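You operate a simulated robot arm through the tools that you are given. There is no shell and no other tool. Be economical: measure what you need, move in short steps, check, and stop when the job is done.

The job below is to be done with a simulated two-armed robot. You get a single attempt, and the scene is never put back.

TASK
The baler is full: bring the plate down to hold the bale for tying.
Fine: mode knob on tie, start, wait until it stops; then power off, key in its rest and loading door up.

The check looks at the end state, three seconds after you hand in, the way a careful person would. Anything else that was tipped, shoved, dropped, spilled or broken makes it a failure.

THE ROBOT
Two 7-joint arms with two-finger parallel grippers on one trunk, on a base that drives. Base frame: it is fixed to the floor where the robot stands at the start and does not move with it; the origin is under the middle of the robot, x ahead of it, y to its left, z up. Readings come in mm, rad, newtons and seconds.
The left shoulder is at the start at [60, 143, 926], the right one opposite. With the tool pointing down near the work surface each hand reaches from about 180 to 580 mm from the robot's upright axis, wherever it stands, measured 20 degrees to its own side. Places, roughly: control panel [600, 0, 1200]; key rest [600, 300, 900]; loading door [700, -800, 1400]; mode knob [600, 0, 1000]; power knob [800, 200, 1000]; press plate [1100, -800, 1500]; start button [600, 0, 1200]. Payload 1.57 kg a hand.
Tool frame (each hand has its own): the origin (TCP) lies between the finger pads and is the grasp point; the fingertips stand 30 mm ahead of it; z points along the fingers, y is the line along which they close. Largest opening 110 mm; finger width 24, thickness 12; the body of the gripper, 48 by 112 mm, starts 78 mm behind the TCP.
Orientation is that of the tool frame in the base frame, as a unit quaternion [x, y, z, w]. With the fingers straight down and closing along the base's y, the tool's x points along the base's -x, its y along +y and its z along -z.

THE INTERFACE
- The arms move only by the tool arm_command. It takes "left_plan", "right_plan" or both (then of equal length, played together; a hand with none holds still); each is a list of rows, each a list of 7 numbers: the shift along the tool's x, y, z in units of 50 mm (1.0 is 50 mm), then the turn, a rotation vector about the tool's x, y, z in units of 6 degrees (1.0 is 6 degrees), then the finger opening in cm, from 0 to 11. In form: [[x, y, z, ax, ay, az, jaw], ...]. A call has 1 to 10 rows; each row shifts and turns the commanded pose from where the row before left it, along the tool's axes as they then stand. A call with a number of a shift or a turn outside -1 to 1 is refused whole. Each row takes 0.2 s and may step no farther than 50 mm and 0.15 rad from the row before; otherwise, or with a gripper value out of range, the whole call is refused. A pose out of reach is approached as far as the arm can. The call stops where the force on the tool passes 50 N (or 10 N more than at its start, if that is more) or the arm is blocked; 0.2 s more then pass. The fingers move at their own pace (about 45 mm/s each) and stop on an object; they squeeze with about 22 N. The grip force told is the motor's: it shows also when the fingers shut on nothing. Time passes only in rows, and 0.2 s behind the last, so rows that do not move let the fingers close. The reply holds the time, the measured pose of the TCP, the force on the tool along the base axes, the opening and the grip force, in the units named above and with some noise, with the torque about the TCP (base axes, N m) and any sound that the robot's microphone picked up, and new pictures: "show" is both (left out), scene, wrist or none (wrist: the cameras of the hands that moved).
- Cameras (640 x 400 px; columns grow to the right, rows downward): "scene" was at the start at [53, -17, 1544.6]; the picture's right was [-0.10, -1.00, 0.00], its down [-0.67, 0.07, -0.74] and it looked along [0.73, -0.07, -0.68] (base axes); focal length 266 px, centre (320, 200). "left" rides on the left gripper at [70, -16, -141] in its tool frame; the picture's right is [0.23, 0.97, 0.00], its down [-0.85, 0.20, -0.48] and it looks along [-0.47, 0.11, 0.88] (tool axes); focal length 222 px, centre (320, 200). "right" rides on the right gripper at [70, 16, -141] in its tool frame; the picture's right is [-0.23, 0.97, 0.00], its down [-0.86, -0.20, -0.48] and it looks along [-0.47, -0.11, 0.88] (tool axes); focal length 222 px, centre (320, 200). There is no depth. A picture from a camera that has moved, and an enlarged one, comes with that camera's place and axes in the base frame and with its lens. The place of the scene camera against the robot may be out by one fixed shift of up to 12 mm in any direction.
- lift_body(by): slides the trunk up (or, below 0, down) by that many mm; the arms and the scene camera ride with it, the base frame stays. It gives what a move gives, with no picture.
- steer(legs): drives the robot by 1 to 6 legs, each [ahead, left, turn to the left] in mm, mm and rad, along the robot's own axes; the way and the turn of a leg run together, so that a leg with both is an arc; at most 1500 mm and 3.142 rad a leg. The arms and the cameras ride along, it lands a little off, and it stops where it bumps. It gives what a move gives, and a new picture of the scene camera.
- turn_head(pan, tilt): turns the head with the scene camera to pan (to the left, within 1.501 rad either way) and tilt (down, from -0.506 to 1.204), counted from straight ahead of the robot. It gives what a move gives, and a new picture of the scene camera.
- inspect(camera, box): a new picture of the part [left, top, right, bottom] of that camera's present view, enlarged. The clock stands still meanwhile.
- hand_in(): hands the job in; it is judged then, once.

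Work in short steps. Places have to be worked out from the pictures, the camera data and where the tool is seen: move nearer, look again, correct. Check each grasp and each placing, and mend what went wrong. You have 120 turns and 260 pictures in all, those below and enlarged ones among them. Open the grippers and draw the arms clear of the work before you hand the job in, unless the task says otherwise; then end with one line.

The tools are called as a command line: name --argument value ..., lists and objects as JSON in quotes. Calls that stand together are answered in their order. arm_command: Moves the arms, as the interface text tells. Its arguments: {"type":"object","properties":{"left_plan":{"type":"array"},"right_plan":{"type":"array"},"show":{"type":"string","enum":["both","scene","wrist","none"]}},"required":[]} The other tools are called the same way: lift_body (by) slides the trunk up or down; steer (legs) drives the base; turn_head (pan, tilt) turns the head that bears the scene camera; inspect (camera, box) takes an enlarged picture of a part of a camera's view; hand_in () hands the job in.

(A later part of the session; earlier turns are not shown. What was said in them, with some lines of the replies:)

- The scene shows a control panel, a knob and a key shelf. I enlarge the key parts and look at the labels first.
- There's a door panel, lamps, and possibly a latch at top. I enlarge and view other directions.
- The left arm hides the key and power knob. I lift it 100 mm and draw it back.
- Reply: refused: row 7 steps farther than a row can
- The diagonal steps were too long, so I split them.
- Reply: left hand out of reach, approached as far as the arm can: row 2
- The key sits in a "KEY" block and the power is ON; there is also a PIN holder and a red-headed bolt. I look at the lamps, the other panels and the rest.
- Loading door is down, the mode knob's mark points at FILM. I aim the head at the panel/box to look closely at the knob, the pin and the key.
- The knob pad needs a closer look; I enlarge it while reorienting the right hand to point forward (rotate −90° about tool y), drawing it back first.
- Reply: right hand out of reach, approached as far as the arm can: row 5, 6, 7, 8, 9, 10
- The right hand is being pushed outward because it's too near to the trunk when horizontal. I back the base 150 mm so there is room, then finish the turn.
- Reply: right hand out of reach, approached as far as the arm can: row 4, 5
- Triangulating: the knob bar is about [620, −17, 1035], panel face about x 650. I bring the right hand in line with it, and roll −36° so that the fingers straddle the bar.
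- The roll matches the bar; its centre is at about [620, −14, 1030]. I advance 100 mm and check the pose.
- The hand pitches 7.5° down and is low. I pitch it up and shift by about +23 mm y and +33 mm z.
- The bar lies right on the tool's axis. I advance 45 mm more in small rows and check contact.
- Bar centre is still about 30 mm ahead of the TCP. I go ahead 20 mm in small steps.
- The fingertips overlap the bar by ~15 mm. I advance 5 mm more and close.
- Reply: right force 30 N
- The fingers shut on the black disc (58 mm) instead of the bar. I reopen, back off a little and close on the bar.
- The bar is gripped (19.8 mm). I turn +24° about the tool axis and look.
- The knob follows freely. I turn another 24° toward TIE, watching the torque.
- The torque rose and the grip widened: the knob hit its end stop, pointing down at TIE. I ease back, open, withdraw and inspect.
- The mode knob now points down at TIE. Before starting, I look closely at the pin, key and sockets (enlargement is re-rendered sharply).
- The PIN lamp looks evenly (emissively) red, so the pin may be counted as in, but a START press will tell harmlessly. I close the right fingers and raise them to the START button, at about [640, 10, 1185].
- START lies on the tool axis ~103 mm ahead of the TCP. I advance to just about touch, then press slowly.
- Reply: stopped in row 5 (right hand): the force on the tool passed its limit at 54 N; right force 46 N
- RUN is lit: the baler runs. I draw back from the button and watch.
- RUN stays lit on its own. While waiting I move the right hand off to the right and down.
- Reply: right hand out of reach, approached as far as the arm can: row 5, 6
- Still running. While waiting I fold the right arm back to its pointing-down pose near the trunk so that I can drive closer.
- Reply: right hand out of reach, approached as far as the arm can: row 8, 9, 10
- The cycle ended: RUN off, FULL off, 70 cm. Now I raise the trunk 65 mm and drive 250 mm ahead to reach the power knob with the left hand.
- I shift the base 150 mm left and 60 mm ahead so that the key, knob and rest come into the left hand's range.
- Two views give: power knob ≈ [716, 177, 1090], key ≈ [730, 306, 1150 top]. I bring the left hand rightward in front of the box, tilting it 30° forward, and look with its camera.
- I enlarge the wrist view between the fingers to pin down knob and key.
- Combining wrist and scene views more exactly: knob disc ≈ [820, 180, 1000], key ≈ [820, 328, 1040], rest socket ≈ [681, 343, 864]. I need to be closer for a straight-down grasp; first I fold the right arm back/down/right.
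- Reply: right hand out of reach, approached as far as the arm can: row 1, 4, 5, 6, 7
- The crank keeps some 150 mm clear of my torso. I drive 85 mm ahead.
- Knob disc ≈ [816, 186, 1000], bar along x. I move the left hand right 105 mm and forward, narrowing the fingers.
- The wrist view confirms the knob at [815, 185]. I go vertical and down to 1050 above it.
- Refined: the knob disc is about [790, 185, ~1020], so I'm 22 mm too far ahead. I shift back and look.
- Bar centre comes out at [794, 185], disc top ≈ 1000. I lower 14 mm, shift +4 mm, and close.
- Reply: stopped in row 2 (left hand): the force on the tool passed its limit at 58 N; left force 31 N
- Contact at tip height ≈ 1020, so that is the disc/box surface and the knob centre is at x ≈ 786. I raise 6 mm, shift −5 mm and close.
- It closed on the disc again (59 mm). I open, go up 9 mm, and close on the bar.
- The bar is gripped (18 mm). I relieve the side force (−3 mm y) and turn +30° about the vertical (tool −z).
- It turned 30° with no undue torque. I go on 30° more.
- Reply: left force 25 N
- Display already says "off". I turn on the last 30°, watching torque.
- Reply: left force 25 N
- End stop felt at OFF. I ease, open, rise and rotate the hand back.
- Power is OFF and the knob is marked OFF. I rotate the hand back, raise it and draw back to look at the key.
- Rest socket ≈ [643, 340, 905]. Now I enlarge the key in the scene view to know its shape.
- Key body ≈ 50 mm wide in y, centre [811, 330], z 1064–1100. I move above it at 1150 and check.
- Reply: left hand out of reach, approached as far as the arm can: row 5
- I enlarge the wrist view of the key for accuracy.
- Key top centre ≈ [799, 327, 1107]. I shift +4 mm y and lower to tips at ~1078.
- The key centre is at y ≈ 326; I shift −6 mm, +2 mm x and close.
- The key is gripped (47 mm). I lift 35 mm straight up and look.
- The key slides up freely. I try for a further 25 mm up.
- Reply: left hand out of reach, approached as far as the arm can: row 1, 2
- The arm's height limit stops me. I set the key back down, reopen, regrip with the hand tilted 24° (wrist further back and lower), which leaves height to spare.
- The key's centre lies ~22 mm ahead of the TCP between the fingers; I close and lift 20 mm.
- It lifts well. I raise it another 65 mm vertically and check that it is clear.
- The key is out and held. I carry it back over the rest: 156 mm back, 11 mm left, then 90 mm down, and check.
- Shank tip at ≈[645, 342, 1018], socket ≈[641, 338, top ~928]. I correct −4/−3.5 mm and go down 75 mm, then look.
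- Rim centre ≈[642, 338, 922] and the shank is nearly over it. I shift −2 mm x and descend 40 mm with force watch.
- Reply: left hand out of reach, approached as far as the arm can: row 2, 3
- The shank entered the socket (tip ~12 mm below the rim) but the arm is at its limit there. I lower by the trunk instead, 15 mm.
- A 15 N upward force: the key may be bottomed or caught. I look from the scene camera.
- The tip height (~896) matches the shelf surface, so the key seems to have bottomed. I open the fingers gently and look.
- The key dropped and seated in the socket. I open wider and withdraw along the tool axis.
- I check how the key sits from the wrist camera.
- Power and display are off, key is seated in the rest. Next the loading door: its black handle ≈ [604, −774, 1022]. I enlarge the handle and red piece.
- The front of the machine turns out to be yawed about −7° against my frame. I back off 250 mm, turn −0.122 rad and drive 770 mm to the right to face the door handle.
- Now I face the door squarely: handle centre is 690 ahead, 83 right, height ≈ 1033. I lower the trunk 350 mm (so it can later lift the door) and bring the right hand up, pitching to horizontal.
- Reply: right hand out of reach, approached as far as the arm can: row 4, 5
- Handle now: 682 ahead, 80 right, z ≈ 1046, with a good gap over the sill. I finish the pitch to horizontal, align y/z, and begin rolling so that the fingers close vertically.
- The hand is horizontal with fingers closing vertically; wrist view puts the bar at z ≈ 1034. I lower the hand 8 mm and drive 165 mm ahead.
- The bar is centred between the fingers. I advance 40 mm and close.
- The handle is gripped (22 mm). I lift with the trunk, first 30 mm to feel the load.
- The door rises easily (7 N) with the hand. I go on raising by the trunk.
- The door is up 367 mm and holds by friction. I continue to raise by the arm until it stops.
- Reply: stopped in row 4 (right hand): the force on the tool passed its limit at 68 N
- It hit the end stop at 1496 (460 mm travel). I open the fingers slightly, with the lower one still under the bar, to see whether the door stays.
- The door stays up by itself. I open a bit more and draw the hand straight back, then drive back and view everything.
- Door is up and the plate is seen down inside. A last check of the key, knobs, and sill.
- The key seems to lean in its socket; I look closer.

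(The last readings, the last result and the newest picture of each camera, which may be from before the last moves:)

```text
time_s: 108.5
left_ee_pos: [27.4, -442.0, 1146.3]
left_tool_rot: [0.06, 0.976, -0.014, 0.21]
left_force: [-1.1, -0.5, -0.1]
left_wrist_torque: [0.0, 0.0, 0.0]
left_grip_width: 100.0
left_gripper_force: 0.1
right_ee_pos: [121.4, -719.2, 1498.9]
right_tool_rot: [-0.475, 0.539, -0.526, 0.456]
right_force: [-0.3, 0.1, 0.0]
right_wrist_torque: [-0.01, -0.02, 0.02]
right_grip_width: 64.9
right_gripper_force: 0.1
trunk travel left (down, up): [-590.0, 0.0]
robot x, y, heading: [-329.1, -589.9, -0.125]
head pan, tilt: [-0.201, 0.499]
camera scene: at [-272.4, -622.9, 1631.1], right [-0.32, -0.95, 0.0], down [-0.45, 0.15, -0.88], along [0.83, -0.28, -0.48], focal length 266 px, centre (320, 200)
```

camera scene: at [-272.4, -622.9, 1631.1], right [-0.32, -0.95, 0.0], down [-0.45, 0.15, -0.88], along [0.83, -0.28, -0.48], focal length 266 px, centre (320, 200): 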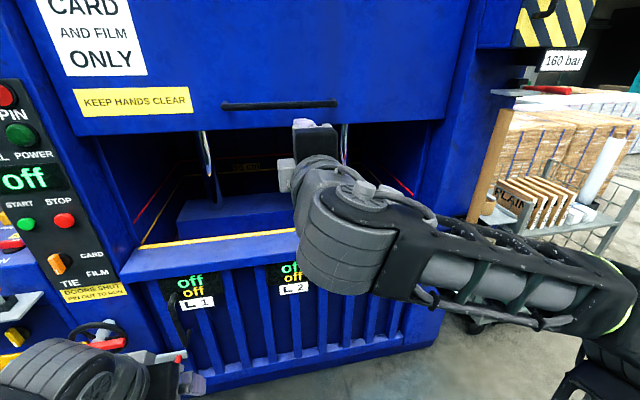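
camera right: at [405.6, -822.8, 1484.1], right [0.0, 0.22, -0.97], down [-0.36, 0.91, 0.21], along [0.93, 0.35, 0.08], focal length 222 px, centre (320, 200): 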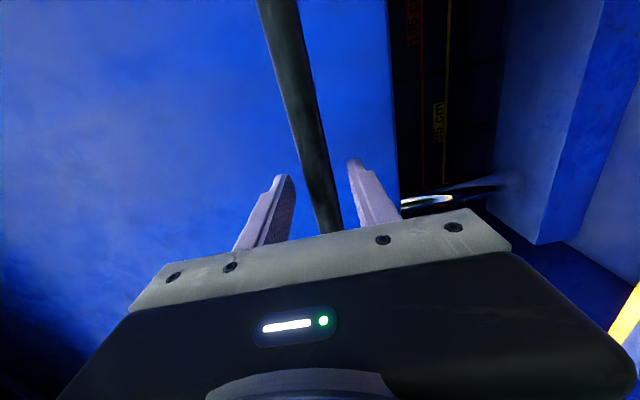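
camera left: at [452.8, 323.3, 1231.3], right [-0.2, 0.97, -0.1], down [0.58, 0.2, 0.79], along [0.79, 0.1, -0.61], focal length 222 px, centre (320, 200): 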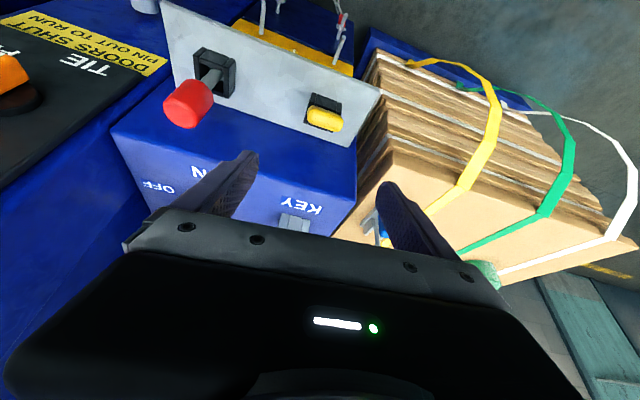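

I drive over to view the key frontally to judge its seating.

steer --legs '[[0, 850, 0]]'

turn_head --pan 0.0 --tilt 0.6

```text
time_s: 113.0
left_ee_pos: [130.1, 406.0, 1144.5]
left_tool_rot: [0.059, 0.976, -0.015, 0.211]
left_force: [-0.7, 0.0, 0.5]
left_wrist_torque: [0.0, 0.0, -0.02]
left_grip_width: 100.1
left_gripper_force: 0.1
right_ee_pos: [224.8, 129.2, 1497.5]
right_tool_rot: [-0.476, 0.539, -0.524, 0.456]
right_force: [-0.1, -0.4, -0.1]
right_wrist_torque: [-0.04, -0.01, -0.05]
right_grip_width: 65.2
right_gripper_force: 0.1
trunk travel left (down, up): [-590.0, 0.0]
robot x, y, heading: [-224.9, 256.6, -0.121]
head pan, tilt: [-0.201, 0.499]
camera scene: at [-169.0, 224.8, 1631.1], right [-0.32, -0.95, 0.0], down [-0.45, 0.15, -0.88], along [0.83, -0.28, -0.48], focal length 266 px, centre (320, 200)
```

scene: 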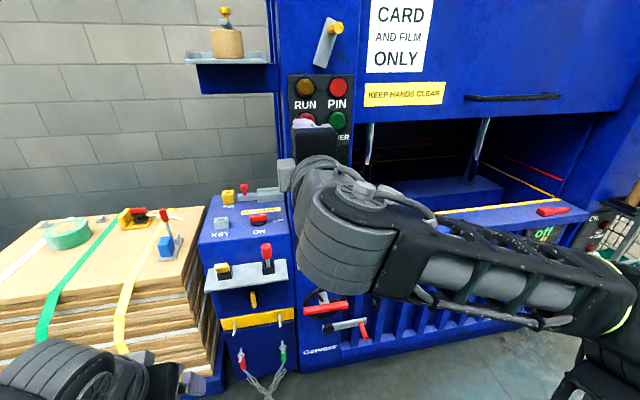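

```text
time_s: 113.7
left_ee_pos: [129.9, 405.4, 1145.6]
left_tool_rot: [0.059, 0.976, -0.013, 0.21]
left_force: [0.1, 0.9, 0.1]
left_wrist_torque: [-0.03, -0.01, 0.0]
left_grip_width: 100.0
left_gripper_force: 0.1
right_ee_pos: [224.0, 129.9, 1498.7]
right_tool_rot: [-0.476, 0.539, -0.525, 0.456]
right_force: [0.2, -0.3, 0.1]
right_wrist_torque: [-0.04, -0.03, 0.01]
right_grip_width: 64.9
right_gripper_force: 0.1
trunk travel left (down, up): [-590.0, 0.0]
robot x, y, heading: [-226.0, 261.1, -0.121]
head pan, tilt: [0.0, 0.6]
camera scene: at [-167.7, 242.1, 1622.0], right [-0.12, -0.99, 0.0], down [-0.56, 0.07, -0.83], along [0.82, -0.1, -0.56], focal length 266 px, centre (320, 200)
```

scene: 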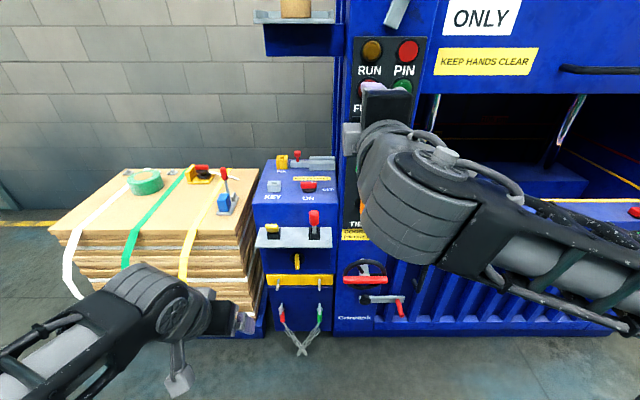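

inspect --camera "scene" --box '[245, 195, 345, 260]'

inspect --camera "scene" --box '[250, 140, 345, 205]'

```text
6.15 times, centred on (295, 228) of scene
camera zoom: at [-167.7, 242.1, 1622.0], right [-0.12, -0.99, 0.0], down [-0.56, 0.07, -0.83], along [0.82, -0.1, -0.56], focal length 1639 px, centre (474, 31)
```

zoom: 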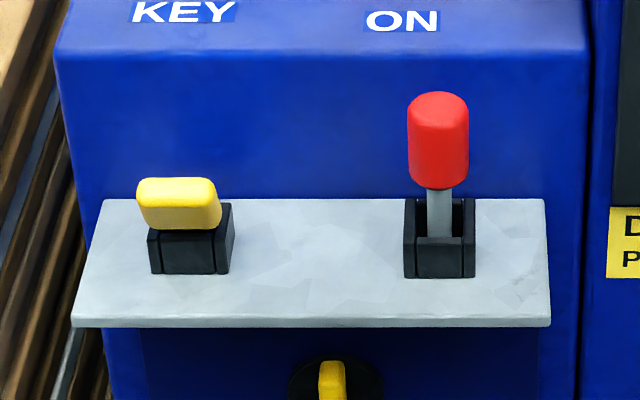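

```text
6.15 times, centred on (298, 172) of scene
camera zoom: at [-167.7, 242.1, 1622.0], right [-0.12, -0.99, 0.0], down [-0.56, 0.07, -0.83], along [0.82, -0.1, -0.56], focal length 1639 px, centre (458, 369)
```

zoom: 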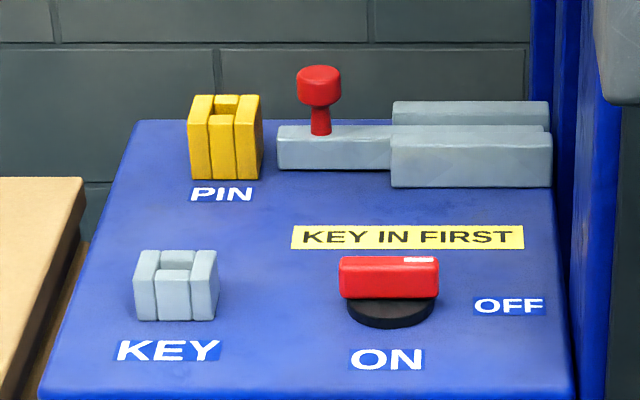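

Seen from the front, the key sits upright and fully down in its rest. The power knob is at OFF, the mode knob at TIE, the plate down and the loading door up. Both grippers are open and clear, so I hand in.

hand_in

```text
The job is handed in.
```

The job is done: the plate is down on the bale (display went from 80 to 70 cm, then the machine stopped), mode knob on tie, power off, key in its rest, loading door up and staying there.
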